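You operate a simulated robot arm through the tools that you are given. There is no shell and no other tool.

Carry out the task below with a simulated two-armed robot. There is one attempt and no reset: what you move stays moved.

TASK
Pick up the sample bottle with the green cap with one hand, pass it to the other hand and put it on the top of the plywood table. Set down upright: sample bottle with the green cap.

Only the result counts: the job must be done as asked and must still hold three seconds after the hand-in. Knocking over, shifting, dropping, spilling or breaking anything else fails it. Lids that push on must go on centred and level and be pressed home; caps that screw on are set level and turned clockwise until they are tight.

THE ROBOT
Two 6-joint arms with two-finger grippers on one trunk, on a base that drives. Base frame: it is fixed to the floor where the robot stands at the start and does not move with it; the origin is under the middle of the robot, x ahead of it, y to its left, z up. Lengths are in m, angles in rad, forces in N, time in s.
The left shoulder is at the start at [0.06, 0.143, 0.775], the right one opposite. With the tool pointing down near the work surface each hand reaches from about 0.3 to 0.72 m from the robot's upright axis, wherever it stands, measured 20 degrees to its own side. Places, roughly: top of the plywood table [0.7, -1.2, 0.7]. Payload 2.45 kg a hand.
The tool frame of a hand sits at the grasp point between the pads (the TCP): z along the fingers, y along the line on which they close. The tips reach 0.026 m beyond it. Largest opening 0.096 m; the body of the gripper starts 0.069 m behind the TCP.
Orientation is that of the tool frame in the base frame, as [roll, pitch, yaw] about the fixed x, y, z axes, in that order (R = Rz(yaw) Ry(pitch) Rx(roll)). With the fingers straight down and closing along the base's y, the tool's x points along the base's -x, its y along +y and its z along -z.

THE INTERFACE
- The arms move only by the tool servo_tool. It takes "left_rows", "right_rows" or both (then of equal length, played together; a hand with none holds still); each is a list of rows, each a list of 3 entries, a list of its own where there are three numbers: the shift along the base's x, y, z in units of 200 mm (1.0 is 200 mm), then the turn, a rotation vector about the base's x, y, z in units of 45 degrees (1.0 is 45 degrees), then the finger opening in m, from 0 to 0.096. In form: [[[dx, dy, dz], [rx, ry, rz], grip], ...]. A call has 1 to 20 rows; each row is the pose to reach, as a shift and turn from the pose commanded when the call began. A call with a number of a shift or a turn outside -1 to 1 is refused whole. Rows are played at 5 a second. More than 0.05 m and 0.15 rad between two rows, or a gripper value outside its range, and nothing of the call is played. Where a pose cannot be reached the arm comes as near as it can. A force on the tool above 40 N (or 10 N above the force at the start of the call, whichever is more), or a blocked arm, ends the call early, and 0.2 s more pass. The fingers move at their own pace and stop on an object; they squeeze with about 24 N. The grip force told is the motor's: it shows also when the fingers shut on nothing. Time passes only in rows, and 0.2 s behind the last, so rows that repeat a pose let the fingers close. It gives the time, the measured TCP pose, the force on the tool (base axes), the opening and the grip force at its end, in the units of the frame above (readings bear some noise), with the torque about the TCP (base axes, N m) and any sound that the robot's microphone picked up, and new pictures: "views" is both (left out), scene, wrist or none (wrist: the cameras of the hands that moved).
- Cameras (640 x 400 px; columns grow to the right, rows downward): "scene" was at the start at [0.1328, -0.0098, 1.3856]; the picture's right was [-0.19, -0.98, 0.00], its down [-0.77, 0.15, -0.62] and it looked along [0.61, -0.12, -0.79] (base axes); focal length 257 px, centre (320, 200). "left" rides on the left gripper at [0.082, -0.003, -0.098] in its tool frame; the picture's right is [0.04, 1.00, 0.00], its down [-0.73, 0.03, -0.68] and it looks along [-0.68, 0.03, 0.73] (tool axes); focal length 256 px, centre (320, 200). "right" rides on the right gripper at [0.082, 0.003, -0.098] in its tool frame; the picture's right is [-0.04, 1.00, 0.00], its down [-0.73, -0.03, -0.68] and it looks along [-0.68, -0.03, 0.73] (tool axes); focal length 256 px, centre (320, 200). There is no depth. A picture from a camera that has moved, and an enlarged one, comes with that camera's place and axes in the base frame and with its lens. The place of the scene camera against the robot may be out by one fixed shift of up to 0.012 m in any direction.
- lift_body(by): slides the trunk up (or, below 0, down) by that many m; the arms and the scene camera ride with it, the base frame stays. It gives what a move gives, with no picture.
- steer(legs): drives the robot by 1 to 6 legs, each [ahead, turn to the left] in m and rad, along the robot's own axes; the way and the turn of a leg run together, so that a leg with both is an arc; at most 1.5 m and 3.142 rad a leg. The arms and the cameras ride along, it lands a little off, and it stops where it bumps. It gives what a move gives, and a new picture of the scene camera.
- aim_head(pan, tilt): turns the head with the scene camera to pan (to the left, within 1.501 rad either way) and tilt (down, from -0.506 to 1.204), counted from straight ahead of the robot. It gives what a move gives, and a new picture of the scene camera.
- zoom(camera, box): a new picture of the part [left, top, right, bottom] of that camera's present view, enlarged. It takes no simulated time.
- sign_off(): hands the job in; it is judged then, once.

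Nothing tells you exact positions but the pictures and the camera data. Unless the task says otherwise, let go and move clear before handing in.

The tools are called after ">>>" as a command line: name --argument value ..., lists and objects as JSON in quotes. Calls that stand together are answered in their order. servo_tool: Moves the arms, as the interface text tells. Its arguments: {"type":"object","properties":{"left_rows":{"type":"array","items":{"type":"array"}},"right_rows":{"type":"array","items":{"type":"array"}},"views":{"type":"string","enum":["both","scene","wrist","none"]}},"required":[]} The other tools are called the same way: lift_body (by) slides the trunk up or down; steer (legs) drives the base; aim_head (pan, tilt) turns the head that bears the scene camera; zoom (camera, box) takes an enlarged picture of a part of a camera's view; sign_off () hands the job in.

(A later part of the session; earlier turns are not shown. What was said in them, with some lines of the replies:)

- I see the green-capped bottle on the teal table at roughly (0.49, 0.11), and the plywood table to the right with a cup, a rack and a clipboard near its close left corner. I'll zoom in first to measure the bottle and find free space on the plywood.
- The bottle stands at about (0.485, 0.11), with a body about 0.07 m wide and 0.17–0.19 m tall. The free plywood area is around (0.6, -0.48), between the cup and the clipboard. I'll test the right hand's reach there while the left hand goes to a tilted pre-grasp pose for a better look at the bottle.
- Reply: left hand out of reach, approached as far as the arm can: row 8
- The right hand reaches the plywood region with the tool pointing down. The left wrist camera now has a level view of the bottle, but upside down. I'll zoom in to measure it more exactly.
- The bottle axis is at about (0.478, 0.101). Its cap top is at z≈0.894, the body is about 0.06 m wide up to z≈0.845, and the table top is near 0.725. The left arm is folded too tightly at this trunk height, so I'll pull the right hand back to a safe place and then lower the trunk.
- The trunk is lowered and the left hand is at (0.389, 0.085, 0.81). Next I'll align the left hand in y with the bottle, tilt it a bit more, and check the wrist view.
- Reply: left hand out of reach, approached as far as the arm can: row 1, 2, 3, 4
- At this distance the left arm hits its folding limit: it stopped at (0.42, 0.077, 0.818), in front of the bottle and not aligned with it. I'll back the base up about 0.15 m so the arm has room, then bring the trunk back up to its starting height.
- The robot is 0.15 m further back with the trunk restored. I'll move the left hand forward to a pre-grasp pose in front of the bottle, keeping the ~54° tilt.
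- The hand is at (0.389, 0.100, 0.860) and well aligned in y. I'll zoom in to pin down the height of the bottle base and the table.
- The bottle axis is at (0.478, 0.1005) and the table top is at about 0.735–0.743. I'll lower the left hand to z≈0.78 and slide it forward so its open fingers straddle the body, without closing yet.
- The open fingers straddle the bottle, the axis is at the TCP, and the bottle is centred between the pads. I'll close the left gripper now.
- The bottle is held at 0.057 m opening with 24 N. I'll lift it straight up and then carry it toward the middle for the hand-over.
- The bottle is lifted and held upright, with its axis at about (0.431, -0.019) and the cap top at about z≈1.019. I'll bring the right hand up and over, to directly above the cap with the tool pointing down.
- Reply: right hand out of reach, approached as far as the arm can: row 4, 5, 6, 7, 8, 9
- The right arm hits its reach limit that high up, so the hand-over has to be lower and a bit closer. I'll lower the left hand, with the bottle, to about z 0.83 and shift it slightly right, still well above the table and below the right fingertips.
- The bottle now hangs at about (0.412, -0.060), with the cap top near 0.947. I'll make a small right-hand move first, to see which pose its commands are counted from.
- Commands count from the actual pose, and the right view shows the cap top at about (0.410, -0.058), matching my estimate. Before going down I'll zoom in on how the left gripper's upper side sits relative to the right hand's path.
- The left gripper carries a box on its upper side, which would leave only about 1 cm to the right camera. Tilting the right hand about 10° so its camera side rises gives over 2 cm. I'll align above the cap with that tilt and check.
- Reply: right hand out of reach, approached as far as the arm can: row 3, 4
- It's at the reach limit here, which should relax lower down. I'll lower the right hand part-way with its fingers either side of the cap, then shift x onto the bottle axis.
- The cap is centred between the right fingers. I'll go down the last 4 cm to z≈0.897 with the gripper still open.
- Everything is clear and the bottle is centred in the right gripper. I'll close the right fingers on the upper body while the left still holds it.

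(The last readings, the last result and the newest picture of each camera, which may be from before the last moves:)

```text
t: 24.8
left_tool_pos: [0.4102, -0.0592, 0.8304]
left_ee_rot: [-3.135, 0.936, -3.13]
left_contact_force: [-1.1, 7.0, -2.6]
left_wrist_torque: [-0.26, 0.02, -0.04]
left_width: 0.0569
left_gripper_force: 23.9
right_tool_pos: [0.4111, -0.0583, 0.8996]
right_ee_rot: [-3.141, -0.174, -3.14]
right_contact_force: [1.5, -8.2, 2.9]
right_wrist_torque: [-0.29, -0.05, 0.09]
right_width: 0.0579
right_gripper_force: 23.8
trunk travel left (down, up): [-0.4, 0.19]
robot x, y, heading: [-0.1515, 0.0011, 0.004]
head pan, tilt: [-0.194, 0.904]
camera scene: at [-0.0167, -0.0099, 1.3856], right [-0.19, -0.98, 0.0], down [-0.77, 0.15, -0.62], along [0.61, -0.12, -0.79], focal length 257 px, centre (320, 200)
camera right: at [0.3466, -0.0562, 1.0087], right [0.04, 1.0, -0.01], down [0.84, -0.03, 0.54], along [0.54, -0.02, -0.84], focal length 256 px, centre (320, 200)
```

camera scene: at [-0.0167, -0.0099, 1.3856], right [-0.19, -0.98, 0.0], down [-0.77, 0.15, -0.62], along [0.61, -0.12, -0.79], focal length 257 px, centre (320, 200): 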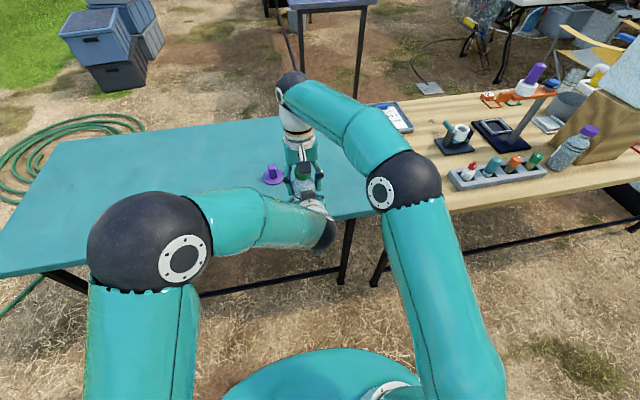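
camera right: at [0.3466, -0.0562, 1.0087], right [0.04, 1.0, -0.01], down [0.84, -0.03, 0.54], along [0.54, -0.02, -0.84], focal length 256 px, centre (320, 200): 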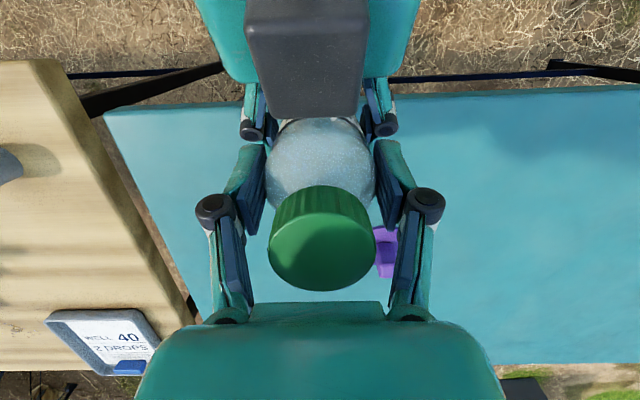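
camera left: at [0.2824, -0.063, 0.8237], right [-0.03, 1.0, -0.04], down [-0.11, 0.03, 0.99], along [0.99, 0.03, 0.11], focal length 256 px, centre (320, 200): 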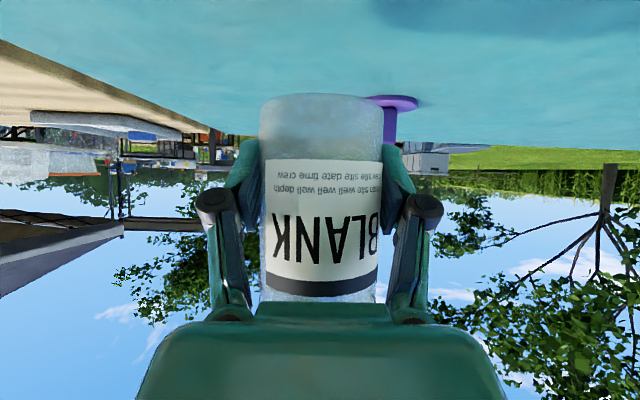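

Both hands hold the bottle firmly, at about 24 N each. I'll open the left gripper, keep it still, and check that the right hand holds the bottle alone.

>>> servo_tool --left_rows '[[[0, 0, 0], [0, 0, 0], 0.062], [[0, 0, 0], [0, 0, 0], 0.075], [[0, 0, 0], [0, 0, 0], 0.09], [[0, 0, 0], [0, 0, 0], 0.096], [[0, 0, 0], [0, 0, 0], 0.096]]' --views "both"

```text
t: 26.0
left_tool_pos: [0.4094, -0.0603, 0.8305]
left_ee_rot: [-3.135, 0.937, -3.134]
left_contact_force: [0.0, -0.5, -0.6]
left_wrist_torque: [0.0, 0.01, 0.01]
left_width: 0.0957
left_gripper_force: 0.1
right_tool_pos: [0.4107, -0.0582, 0.9007]
right_ee_rot: [3.141, -0.176, -3.138]
right_contact_force: [-0.7, 0.4, 0.1]
right_wrist_torque: [0.01, 0.04, 0.02]
right_width: 0.0576
right_gripper_force: 23.7
trunk travel left (down, up): [-0.4, 0.19]
robot x, y, heading: [-0.1504, 0.002, -0.005]
head pan, tilt: [-0.194, 0.904]
camera scene: at [-0.0167, -0.0099, 1.3856], right [-0.19, -0.98, 0.0], down [-0.77, 0.15, -0.62], along [0.61, -0.12, -0.79], focal length 257 px, centre (320, 200)
camera left: at [0.2825, -0.0628, 0.8237], right [-0.03, 1.0, -0.04], down [-0.11, 0.03, 0.99], along [0.99, 0.03, 0.11], focal length 256 px, centre (320, 200)
```

scene: 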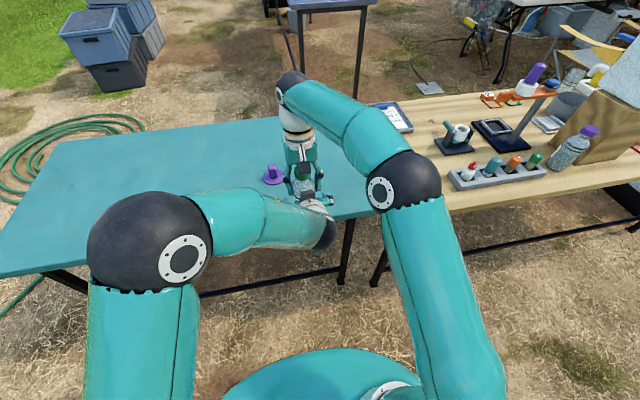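
left: 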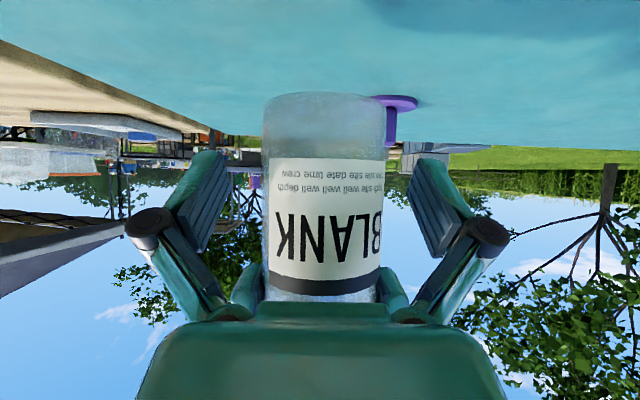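

The right hand alone holds the bottle (0.0576 m, 24 N). I'll withdraw the left hand straight back until it clears the bottle, then move it off to the left.

>>> servo_tool --left_rows '[[[-0.08, 0, 0], [0, 0, 0], 0.096], [[-0.18, 0, 0], [0, 0, 0], 0.096], [[-0.3, 0, 0], [0, 0, 0], 0.096], [[-0.42, 0, 0], [0, 0, 0], 0.096], [[-0.45, 0.1, 0], [0, 0, 0], 0.096], [[-0.45, 0.25, 0], [0, 0, 0], 0.096], [[-0.45, 0.45, 0], [0, 0, 0], 0.096], [[-0.45, 0.65, 0], [0, 0, 0], 0.096], [[-0.45, 0.85, 0], [0, 0, 0], 0.096], [[-0.45, 0.95, 0], [0, 0, 0], 0.096]]' --views "both"

```text
t: 28.2
left_tool_pos: [0.327, 0.1307, 0.8331]
left_ee_rot: [-3.136, 0.936, -3.136]
left_contact_force: [0.0, 0.2, -0.1]
left_wrist_torque: [0.0, -0.01, -0.02]
left_width: 0.0958
left_gripper_force: 0.0
left hand out of reach, approached as far as the arm can: row 10
right_tool_pos: [0.4107, -0.0581, 0.8992]
right_ee_rot: [-3.14, -0.176, -3.137]
right_contact_force: [0.3, -0.3, -0.8]
right_wrist_torque: [-0.05, 0.0, 0.01]
right_width: 0.0573
right_gripper_force: 23.9
trunk travel left (down, up): [-0.4, 0.19]
robot x, y, heading: [-0.148, 0.001, -0.001]
head pan, tilt: [-0.194, 0.904]
camera scene: at [-0.0168, -0.0096, 1.3856], right [-0.19, -0.98, 0.0], down [-0.77, 0.15, -0.62], along [0.61, -0.12, -0.79], focal length 257 px, centre (320, 200)
camera left: at [0.1995, 0.1277, 0.8257], right [-0.03, 1.0, -0.04], down [-0.11, 0.03, 0.99], along [0.99, 0.03, 0.11], focal length 256 px, centre (320, 200)
```

scene: 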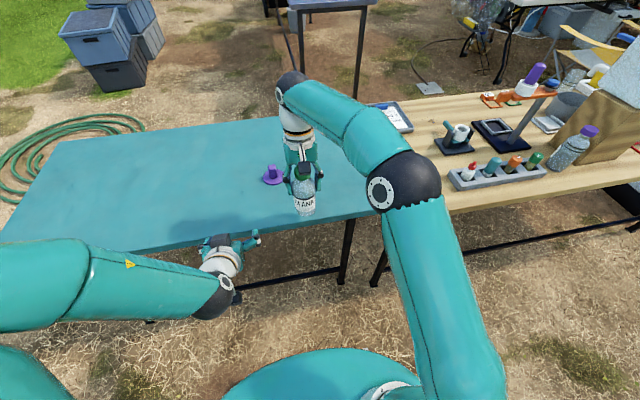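
left: 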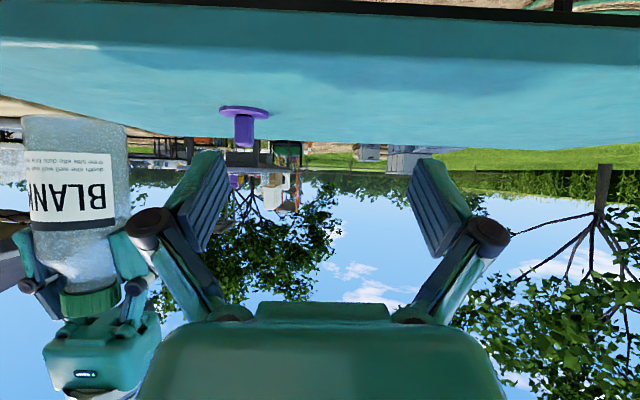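

The bottle hangs upright in the right hand and the left is clear. I'll raise both hands and swing the right hand out toward the gap side before driving back to the starting spot.

>>> servo_tool --right_rows '[[[0, 0, 0.1], [0, 0, 0], 0.03], [[0, -0.02, 0.22], [0, 0, 0], 0.03], [[-0.02, -0.08, 0.35], [0, 0, 0], 0.03], [[-0.05, -0.18, 0.45], [0, 0, 0], 0.03], [[-0.09, -0.3, 0.5], [0, 0, 0], 0.03], [[-0.13, -0.43, 0.5], [0, 0, 0], 0.03], [[-0.17, -0.57, 0.5], [0, 0, 0], 0.03], [[-0.2, -0.7, 0.5], [0, 0, 0], 0.03], [[-0.22, -0.85, 0.5], [0, 0, 0], 0.03], [[-0.22, -0.95, 0.5], [0, 0, 0], 0.03], [[-0.22, -0.95, 0.5], [0, 0, 0], 0.03]]' --left_rows '[[[0, 0, 0.05], [0, 0, 0], 0.096], [[0, 0, 0.1], [0, 0, 0], 0.096], [[0.03, 0, 0.15], [0, 0, 0], 0.096], [[0.05, 0, 0.2], [0, 0, 0], 0.096], [[0.07, 0, 0.25], [0, 0, 0], 0.096], [[0.1, 0, 0.3], [0, 0, 0], 0.096], [[0.1, 0, 0.35], [0, 0, 0], 0.096], [[0.1, 0, 0.4], [0, 0, 0], 0.096], [[0.1, 0, 0.4], [0, 0, 0], 0.096], [[0.1, 0, 0.4], [0, 0, 0], 0.096], [[0.1, 0, 0.4], [0, 0, 0], 0.096]]' --views "both"

```text
t: 30.6
left_tool_pos: [0.3466, 0.1296, 0.9118]
left_ee_rot: [-3.135, 0.939, -3.133]
left_contact_force: [0.1, 0.6, 0.4]
left_wrist_torque: [0.01, -0.01, -0.02]
left_width: 0.096
left_gripper_force: 0.1
right_tool_pos: [0.3661, -0.2491, 0.9998]
right_ee_rot: [3.14, -0.175, -3.136]
right_contact_force: [0.0, 0.4, 0.5]
right_wrist_torque: [-0.02, -0.01, -0.01]
right_width: 0.0571
right_gripper_force: 24.4
trunk travel left (down, up): [-0.4, 0.19]
robot x, y, heading: [-0.1492, 0.0002, -0.01]
head pan, tilt: [-0.194, 0.904]
camera scene: at [-0.017, -0.0099, 1.3856], right [-0.19, -0.98, 0.0], down [-0.77, 0.15, -0.62], along [0.61, -0.12, -0.79], focal length 257 px, centre (320, 200)
camera right: at [0.3023, -0.2468, 1.1089], right [0.03, 1.0, -0.01], down [0.84, -0.03, 0.54], along [0.54, -0.02, -0.84], focal length 256 px, centre (320, 200)
camera left: at [0.2188, 0.1261, 0.9045], right [-0.03, 1.0, -0.04], down [-0.11, 0.03, 0.99], along [0.99, 0.03, 0.11], focal length 256 px, centre (320, 200)
```

scene: 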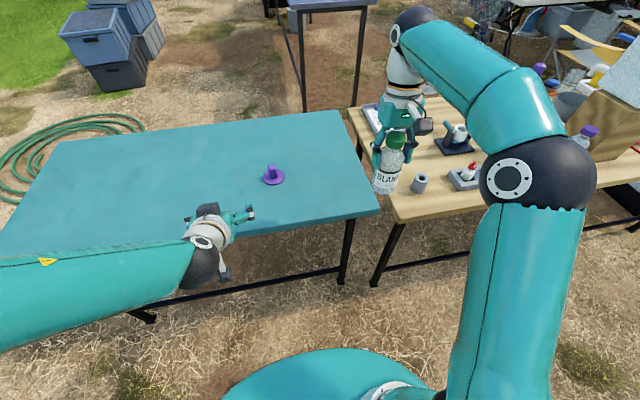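
right: 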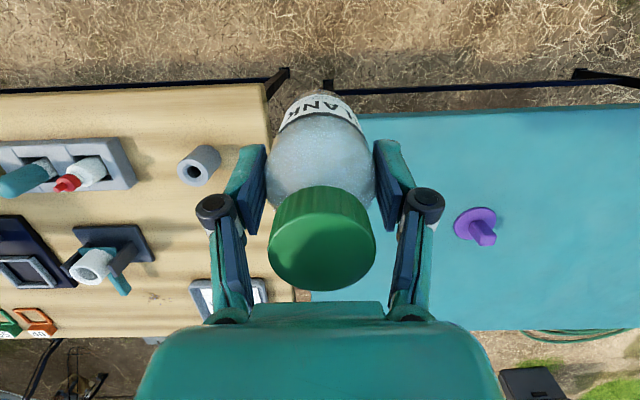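
left: 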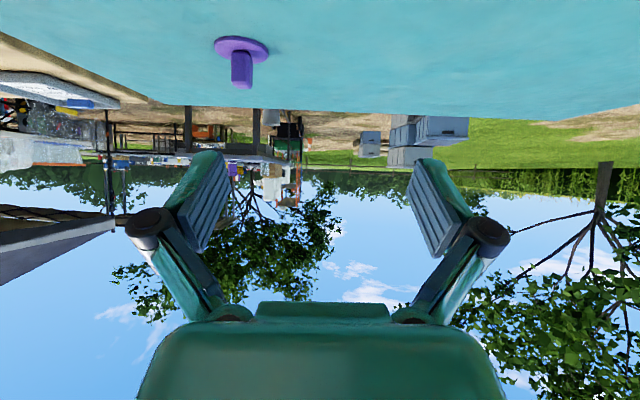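

The path is clear. The free plywood spot is about (0.57, -0.43): the table's left edge is near y≈-0.33, the cup near (0.46, -0.435), the clipboard at x>0.72 and the stand at y<-0.59. I'll drive forward 0.15 m to the starting position with the bottle held high.

>>> steer --legs '[[0.15, 0]]'

```text
t: 32.0
left_tool_pos: [0.4973, 0.1284, 0.9113]
left_ee_rot: [-3.135, 0.938, -3.131]
left_contact_force: [0.6, -0.3, -0.1]
left_wrist_torque: [0.01, 0.02, 0.02]
left_width: 0.0961
left_gripper_force: 0.1
right_tool_pos: [0.5169, -0.2475, 0.9981]
right_ee_rot: [3.137, -0.175, -3.135]
right_contact_force: [0.6, -0.3, -1.2]
right_wrist_torque: [0.01, 0.04, -0.02]
right_width: 0.0574
right_gripper_force: 23.8
trunk travel left (down, up): [-0.4, 0.19]
robot x, y, heading: [-0.0029, 0.001, 0.0]
head pan, tilt: [-0.194, 0.904]
camera scene: at [0.1341, -0.01, 1.3854], right [-0.19, -0.98, 0.0], down [-0.77, 0.15, -0.62], along [0.6, -0.12, -0.79], focal length 257 px, centre (320, 200)
```

scene: 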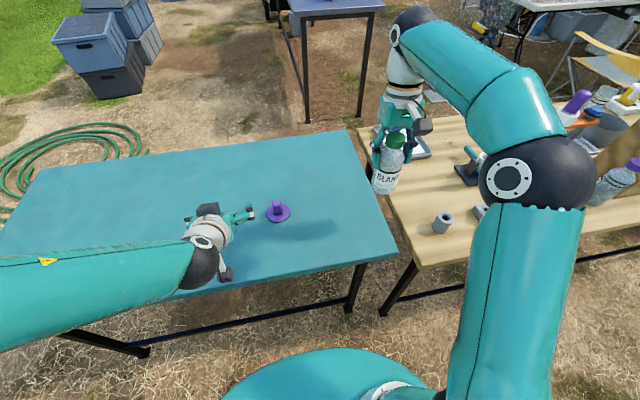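

The robot is back at its starting spot with the bottle secure. I'll carry it over the free plywood spot at (0.57, -0.43), well above everything.

>>> servo_tool --right_rows '[[[0.04, -0.12, 0.0], [0, 0, 0], 0.03], [[0.08, -0.26, 0.0], [0, 0, 0], 0.03], [[0.12, -0.4, -0.02], [0, 0, 0], 0.03], [[0.16, -0.54, -0.06], [0, 0, 0], 0.03], [[0.2, -0.68, -0.1], [0, 0, 0], 0.03], [[0.24, -0.82, -0.14], [0, 0, 0], 0.03], [[0.265, -0.91, -0.18], [0, 0, 0], 0.03], [[0.265, -0.91, -0.2], [0, 0, 0], 0.03], [[0.265, -0.91, -0.2], [0, 0, 0], 0.03]]' --views "both"

```text
t: 34.0
left_tool_pos: [0.4961, 0.1286, 0.912]
left_ee_rot: [-3.134, 0.938, -3.131]
left_contact_force: [0.0, 0.8, -0.3]
left_wrist_torque: [-0.03, 0.0, 0.0]
left_width: 0.0961
left_gripper_force: 0.0
right_tool_pos: [0.548, -0.4176, 0.9538]
right_ee_rot: [3.14, -0.176, -3.135]
right_contact_force: [-0.2, 0.4, 1.3]
right_wrist_torque: [-0.01, 0.0, -0.01]
right_width: 0.0573
right_gripper_force: 24.2
right hand out of reach, approached as far as the arm can: row 5, 6, 7, 8, 9
trunk travel left (down, up): [-0.4, 0.19]
robot x, y, heading: [-0.0016, 0.0001, -0.003]
head pan, tilt: [-0.194, 0.904]
camera scene: at [0.1326, -0.0101, 1.3856], right [-0.19, -0.98, 0.0], down [-0.77, 0.15, -0.62], along [0.61, -0.12, -0.79], focal length 257 px, centre (320, 200)
camera right: at [0.4853, -0.4161, 1.0633], right [0.03, 1.0, -0.01], down [0.84, -0.03, 0.54], along [0.54, -0.02, -0.84], focal length 256 px, centre (320, 200)
```

scene: 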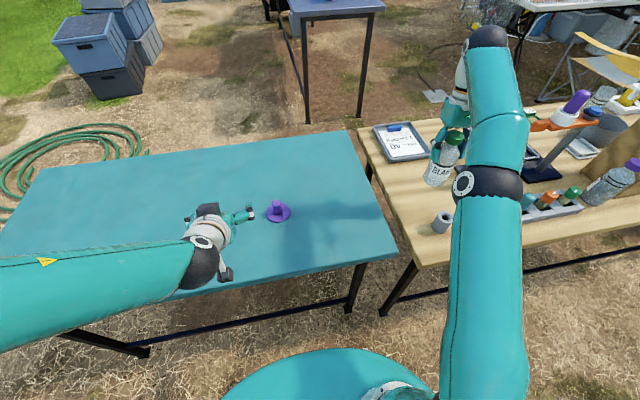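
right: 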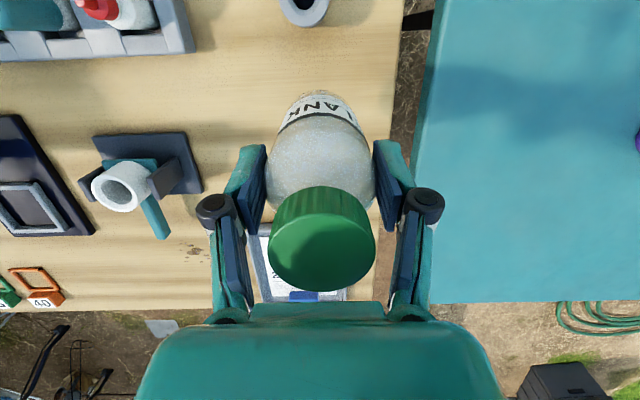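

The arm stops at (0.548, -0.418) at this height, which is already a good clear spot about 3 cm from the cup. I'll lower in stages and nudge outward a little as reach opens up.

>>> servo_tool --right_rows '[[[0.0, 0.0, -0.1], [0, 0, 0], 0.03], [[0.02, 0.0, -0.2], [0, 0, 0], 0.03], [[0.05, 0.0, -0.3], [0, 0, 0], 0.03], [[0.08, -0.01, -0.37], [0, 0, 0], 0.03], [[0.08, -0.02, -0.42], [0, 0, 0], 0.03], [[0.08, -0.02, -0.42], [0, 0, 0], 0.03]]' --views "both"

```text
t: 35.4
left_tool_pos: [0.4954, 0.1299, 0.9119]
left_ee_rot: [-3.134, 0.936, -3.13]
left_contact_force: [-0.2, -0.6, 0.0]
left_wrist_torque: [-0.05, 0.01, 0.02]
left_width: 0.0959
left_gripper_force: 0.0
right_tool_pos: [0.5646, -0.4224, 0.8702]
right_ee_rot: [3.141, -0.174, -3.136]
right_contact_force: [-0.6, 0.8, -0.7]
right_wrist_torque: [-0.01, -0.02, 0.0]
right_width: 0.057
right_gripper_force: 23.9
trunk travel left (down, up): [-0.4, 0.19]
robot x, y, heading: [-0.0024, 0.0017, 0.006]
head pan, tilt: [-0.194, 0.904]
camera scene: at [0.1325, -0.01, 1.3856], right [-0.19, -0.98, 0.0], down [-0.77, 0.15, -0.62], along [0.61, -0.12, -0.79], focal length 257 px, centre (320, 200)
camera right: at [0.5019, -0.4202, 0.9804], right [0.03, 1.0, -0.01], down [0.84, -0.03, 0.54], along [0.54, -0.02, -0.84], focal length 256 px, centre (320, 200)
```

scene: 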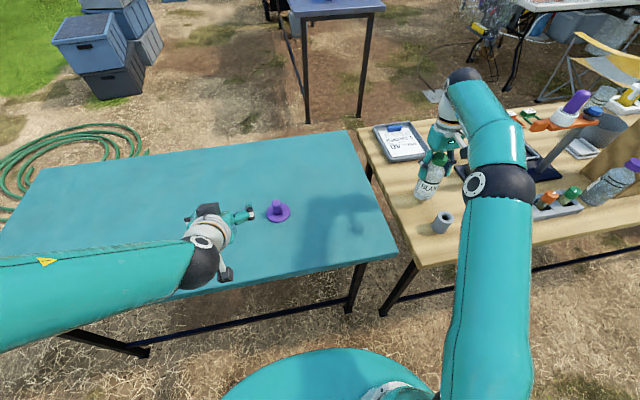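
right: 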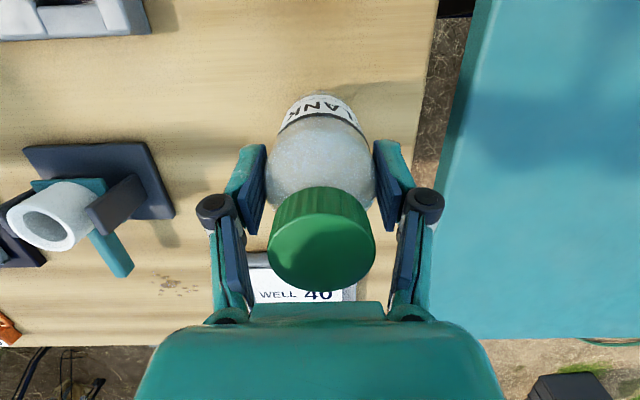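

The bottle is at (0.565, -0.422), with its base about 2 cm above the wood by my estimate. I'll zoom in on the gap before the last bit of lowering.

>>> zoom --camera "scene" --box '[380, 110, 500, 250]'

>>> zoom --camera "right" --box '[220, 60, 440, 200]'

```text
2.86 times, centred on (440, 180) of scene
camera zoom: at [0.1325, -0.01, 1.3856], right [-0.19, -0.98, 0.0], down [-0.77, 0.15, -0.62], along [0.61, -0.12, -0.79], focal length 735 px, centre (-23, 257)
```

zoom: 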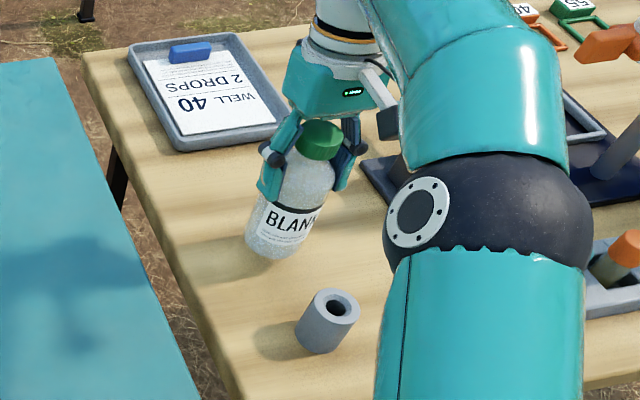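

```text
2.86 times, centred on (330, 130) of right
camera zoom: at [0.5019, -0.4202, 0.9804], right [0.03, 1.0, -0.01], down [0.84, -0.03, 0.54], along [0.54, -0.02, -0.84], focal length 731 px, centre (291, 400)
```

zoom: 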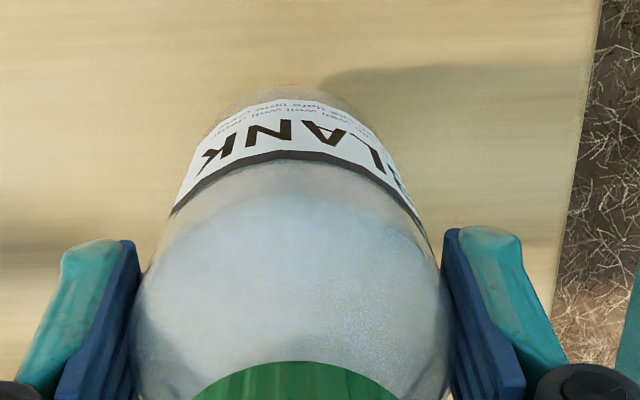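

The bottle is still just above the wood and looks upright. I'll lower slowly and watch the force for touchdown.

>>> servo_tool --right_rows '[[[0, 0, -0.02], [0, 0, 0], 0.03], [[0, 0, -0.04], [0, 0, 0], 0.03], [[0, 0, -0.06], [0, 0, 0], 0.03], [[0, 0, -0.075], [0, 0, 0], 0.03], [[0, 0, -0.075], [0, 0, 0], 0.03]]' --views "none"

```text
t: 36.6
left_tool_pos: [0.4969, 0.1293, 0.9119]
left_ee_rot: [-3.135, 0.938, -3.132]
left_contact_force: [0.1, 0.7, 0.0]
left_wrist_torque: [0.03, 0.01, 0.04]
left_width: 0.0958
left_gripper_force: 0.1
right_tool_pos: [0.5643, -0.4239, 0.8546]
right_ee_rot: [-3.141, -0.175, -3.137]
right_contact_force: [-0.4, -1.2, -0.5]
right_wrist_torque: [-0.04, 0.02, 0.02]
right_width: 0.0571
right_gripper_force: 24.2
trunk travel left (down, up): [-0.4, 0.19]
robot x, y, heading: [0.0015, -0.0025, 0.0]
head pan, tilt: [-0.194, 0.904]
```

>>> servo_tool --right_rows '[[[0, 0, -0.008], [0, 0, 0], 0.03], [[0, 0, -0.016], [0, 0, 0], 0.03], [[0, 0, -0.024], [0, 0, 0], 0.03], [[0, 0, -0.03], [0, 0, 0], 0.03], [[0, 0, -0.03], [0, 0, 0], 0.03]]' --views "wrist"

```text
t: 37.8
left_tool_pos: [0.4946, 0.1297, 0.9116]
left_ee_rot: [-3.135, 0.937, -3.129]
left_contact_force: [-0.2, -0.4, 0.0]
left_wrist_torque: [-0.01, 0.0, 0.0]
left_width: 0.0959
left_gripper_force: 0.1
right_tool_pos: [0.5666, -0.423, 0.8493]
right_ee_rot: [3.139, -0.174, -3.138]
right_contact_force: [-0.2, 0.6, -0.5]
right_wrist_torque: [0.01, -0.02, 0.01]
right_width: 0.0571
right_gripper_force: 23.8
trunk travel left (down, up): [-0.4, 0.19]
robot x, y, heading: [0.0035, -0.0012, 0.002]
head pan, tilt: [-0.194, 0.904]
camera right: at [0.5021, -0.4214, 0.9588], right [0.03, 1.0, -0.01], down [0.84, -0.03, 0.54], along [0.54, -0.02, -0.84], focal length 256 px, centre (320, 200)
```

right: 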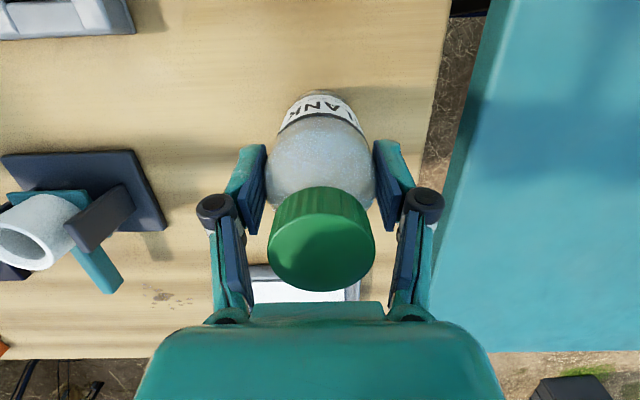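

There's no contact yet at z≈0.849, so I'll keep going down in small steps.

>>> servo_tool --right_rows '[[[0, 0, -0.007], [0, 0, 0], 0.03], [[0, 0, -0.014], [0, 0, 0], 0.03], [[0, 0, -0.02], [0, 0, 0], 0.03], [[0, 0, -0.02], [0, 0, 0], 0.03]]' --views "none"

```text
t: 38.8
left_tool_pos: [0.4958, 0.1292, 0.9127]
left_ee_rot: [-3.134, 0.939, -3.133]
left_contact_force: [-0.3, 0.2, -0.1]
left_wrist_torque: [0.0, 0.04, -0.03]
left_width: 0.0962
left_gripper_force: 0.0
right_tool_pos: [0.5664, -0.4225, 0.8467]
right_ee_rot: [3.141, -0.173, -3.137]
right_contact_force: [-1.4, -1.2, 7.7]
right_wrist_torque: [0.06, 0.16, 0.07]
right_width: 0.0571
right_gripper_force: 24.3
trunk travel left (down, up): [-0.4, 0.19]
robot x, y, heading: [-0.0001, 0.0007, 0.002]
head pan, tilt: [-0.194, 0.904]
```

Touchdown: 7.7 N upward at z≈0.846. I'll open the right gripper gently and check that the bottle stays standing.

>>> servo_tool --right_rows '[[[0, 0, 0], [0, 0, 0], 0.058], [[0, 0, 0], [0, 0, 0], 0.062], [[0, 0, 0], [0, 0, 0], 0.07], [[0, 0, 0], [0, 0, 0], 0.08], [[0, 0, 0], [0, 0, 0], 0.096], [[0, 0, 0], [0, 0, 0], 0.096], [[0, 0, 0], [0, 0, 0], 0.096]]' --views "both"

```text
t: 40.4
left_tool_pos: [0.496, 0.1288, 0.9123]
left_ee_rot: [-3.135, 0.938, -3.131]
left_contact_force: [-0.3, 0.5, 0.3]
left_wrist_torque: [0.01, 0.0, 0.0]
left_width: 0.0959
left_gripper_force: 0.1
right_tool_pos: [0.5665, -0.423, 0.845]
right_ee_rot: [3.138, -0.173, -3.138]
right_contact_force: [0.6, 0.1, -0.3]
right_wrist_torque: [0.02, 0.0, -0.03]
right_width: 0.0961
right_gripper_force: 0.0
trunk travel left (down, up): [-0.4, 0.19]
robot x, y, heading: [0.0008, 0.0028, 0.005]
head pan, tilt: [-0.194, 0.904]
camera scene: at [0.1324, -0.01, 1.3856], right [-0.19, -0.98, 0.0], down [-0.77, 0.15, -0.62], along [0.61, -0.12, -0.79], focal length 257 px, centre (320, 200)
camera right: at [0.5025, -0.4208, 0.9553], right [0.03, 1.0, -0.01], down [0.84, -0.03, 0.54], along [0.54, -0.02, -0.84], focal length 256 px, centre (320, 200)
```

scene: 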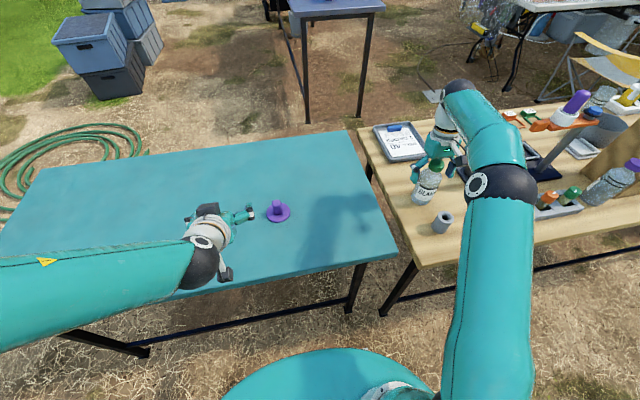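
right: 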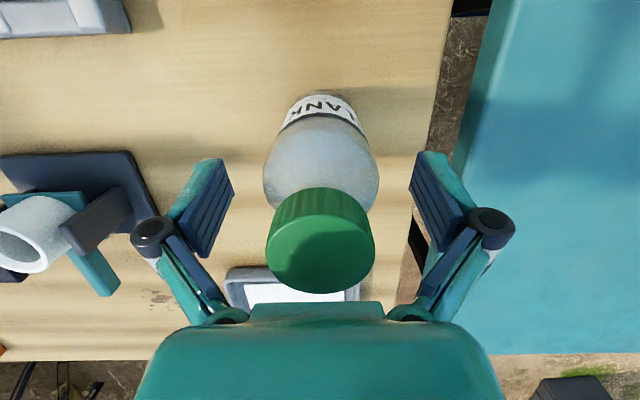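

The bottle stands free on the plywood with the fingers open around it. I'll raise the right hand straight up, easing slightly back once higher to stay within reach.

>>> servo_tool --right_rows '[[[0, 0, 0.06], [0, 0, 0], 0.096], [[0, 0, 0.14], [0, 0, 0], 0.096], [[-0.02, 0, 0.22], [0, 0, 0], 0.096], [[-0.05, 0.0, 0.32], [0, 0, 0], 0.096], [[-0.09, 0.01, 0.42], [0, 0, 0], 0.096], [[-0.14, 0.02, 0.52], [0, 0, 0], 0.096], [[-0.2, 0.03, 0.62], [0, 0, 0], 0.096], [[-0.28, 0.05, 0.7], [0, 0, 0], 0.096], [[-0.28, 0.05, 0.7], [0, 0, 0], 0.096]]' --views "both"

```text
t: 42.4
left_tool_pos: [0.4961, 0.1291, 0.9113]
left_ee_rot: [-3.135, 0.936, -3.132]
left_contact_force: [1.0, 0.7, -0.5]
left_wrist_torque: [-0.02, 0.0, 0.0]
left_width: 0.0961
left_gripper_force: 0.0
right_tool_pos: [0.5108, -0.413, 0.985]
right_ee_rot: [3.14, -0.176, -3.137]
right_contact_force: [-0.3, 0.3, -0.2]
right_wrist_torque: [0.0, -0.01, -0.03]
right_width: 0.0963
right_gripper_force: 0.0
trunk travel left (down, up): [-0.4, 0.19]
robot x, y, heading: [-0.0046, 0.0011, -0.004]
head pan, tilt: [-0.194, 0.904]
camera scene: at [0.1328, -0.01, 1.3855], right [-0.19, -0.98, 0.0], down [-0.77, 0.15, -0.62], along [0.61, -0.12, -0.79], focal length 257 px, centre (320, 200)
camera right: at [0.4468, -0.4099, 1.0935], right [0.03, 1.0, -0.01], down [0.84, -0.03, 0.54], along [0.54, -0.02, -0.84], focal length 256 px, centre (320, 200)
```

scene: 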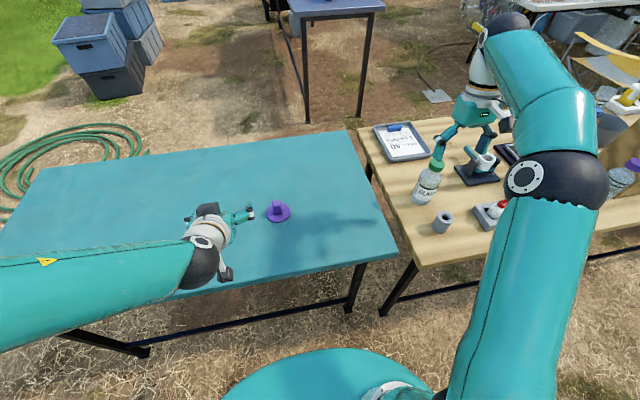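
right: 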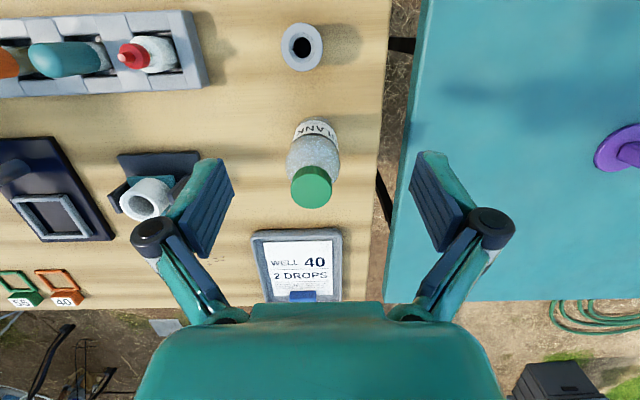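

The bottle stands on the plywood, and the cup, rack, stand and clipboard look untouched. I'll move the right hand further back and zoom in to verify.

>>> servo_tool --right_rows '[[[-0.15, 0.1, 0.1], [0, 0, 0], 0.096], [[-0.3, 0.2, 0.15], [0, 0, 0], 0.096], [[-0.45, 0.3, 0.2], [0, 0, 0], 0.096], [[-0.6, 0.4, 0.2], [0, 0, 0], 0.096], [[-0.6, 0.4, 0.2], [0, 0, 0], 0.096]]' --views "both"

>>> zoom --camera "scene" --box '[370, 110, 520, 250]'

```text
t: 43.6
left_tool_pos: [0.4962, 0.1301, 0.9112]
left_ee_rot: [-3.133, 0.938, -3.131]
left_contact_force: [-0.8, 0.4, -0.9]
left_wrist_torque: [0.04, 0.02, 0.01]
left_width: 0.0959
left_gripper_force: 0.0
right_tool_pos: [0.3902, -0.3333, 1.0272]
right_ee_rot: [3.14, -0.175, -3.136]
right_contact_force: [0.6, 0.2, -0.1]
right_wrist_torque: [0.0, 0.02, 0.01]
right_width: 0.0959
right_gripper_force: 0.1
trunk travel left (down, up): [-0.4, 0.19]
robot x, y, heading: [0.0028, 0.0008, -0.001]
head pan, tilt: [-0.194, 0.904]
camera scene: at [0.1326, -0.01, 1.3856], right [-0.19, -0.98, 0.0], down [-0.77, 0.15, -0.62], along [0.61, -0.12, -0.79], focal length 257 px, centre (320, 200)
camera right: at [0.3267, -0.3305, 1.1356], right [0.03, 1.0, -0.01], down [0.84, -0.03, 0.54], along [0.54, -0.02, -0.84], focal length 256 px, centre (320, 200)
```

scene: 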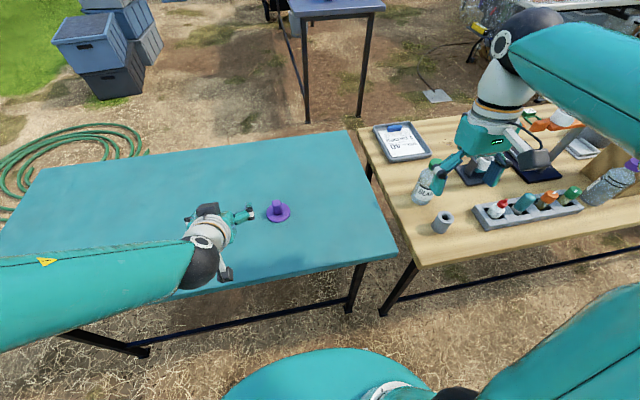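
right: 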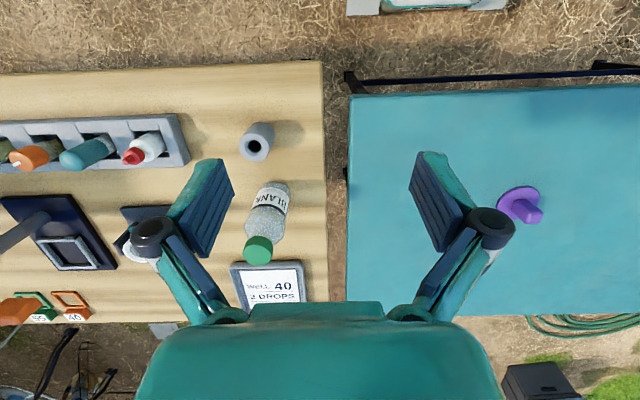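

```text
2.86 times, centred on (445, 180) of scene
camera zoom: at [0.1326, -0.01, 1.3856], right [-0.19, -0.98, 0.0], down [-0.77, 0.15, -0.62], along [0.61, -0.12, -0.79], focal length 735 px, centre (-37, 257)
```

zoom: 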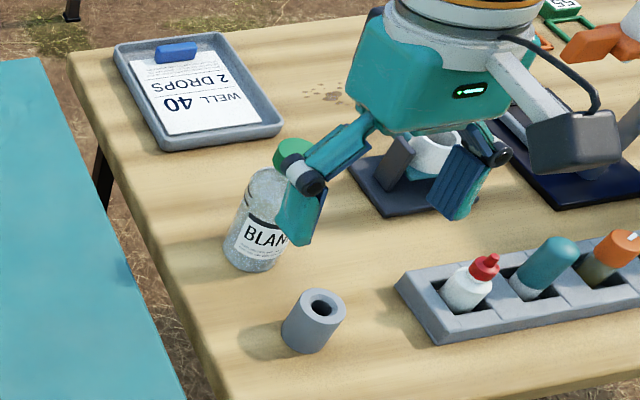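

The bottle with the green cap stands upright on the plywood table, clear of the cup, clipboard and stand. Both hands are open and clear of it, and nothing else has moved, so I'm handing in.

>>> sign_off

```text
The job is handed in.
```

The sample bottle with the green cap is standing upright on the plywood table, at about (0.57, -0.42), with its cap still on. I've handed the job in, but the result hasn't come back.

- **Pass:** The left hand picked the bottle up from the teal table and passed it to the right hand in mid-air. Both hands held it before the left let go.
- **Set-down:** The right hand lowered it until it touched the wood, with about 8 N upward, then opened and moved clear.
- **Other objects:** The last pictures show the cup, rack, stand, clipboard and purple piece where they were. The bottle is about 5 cm from the cup, its nearest neighbour.
- **Driving:** I backed the base up 0.15 m for the pick-up and hand-over, then drove it back to its starting spot.
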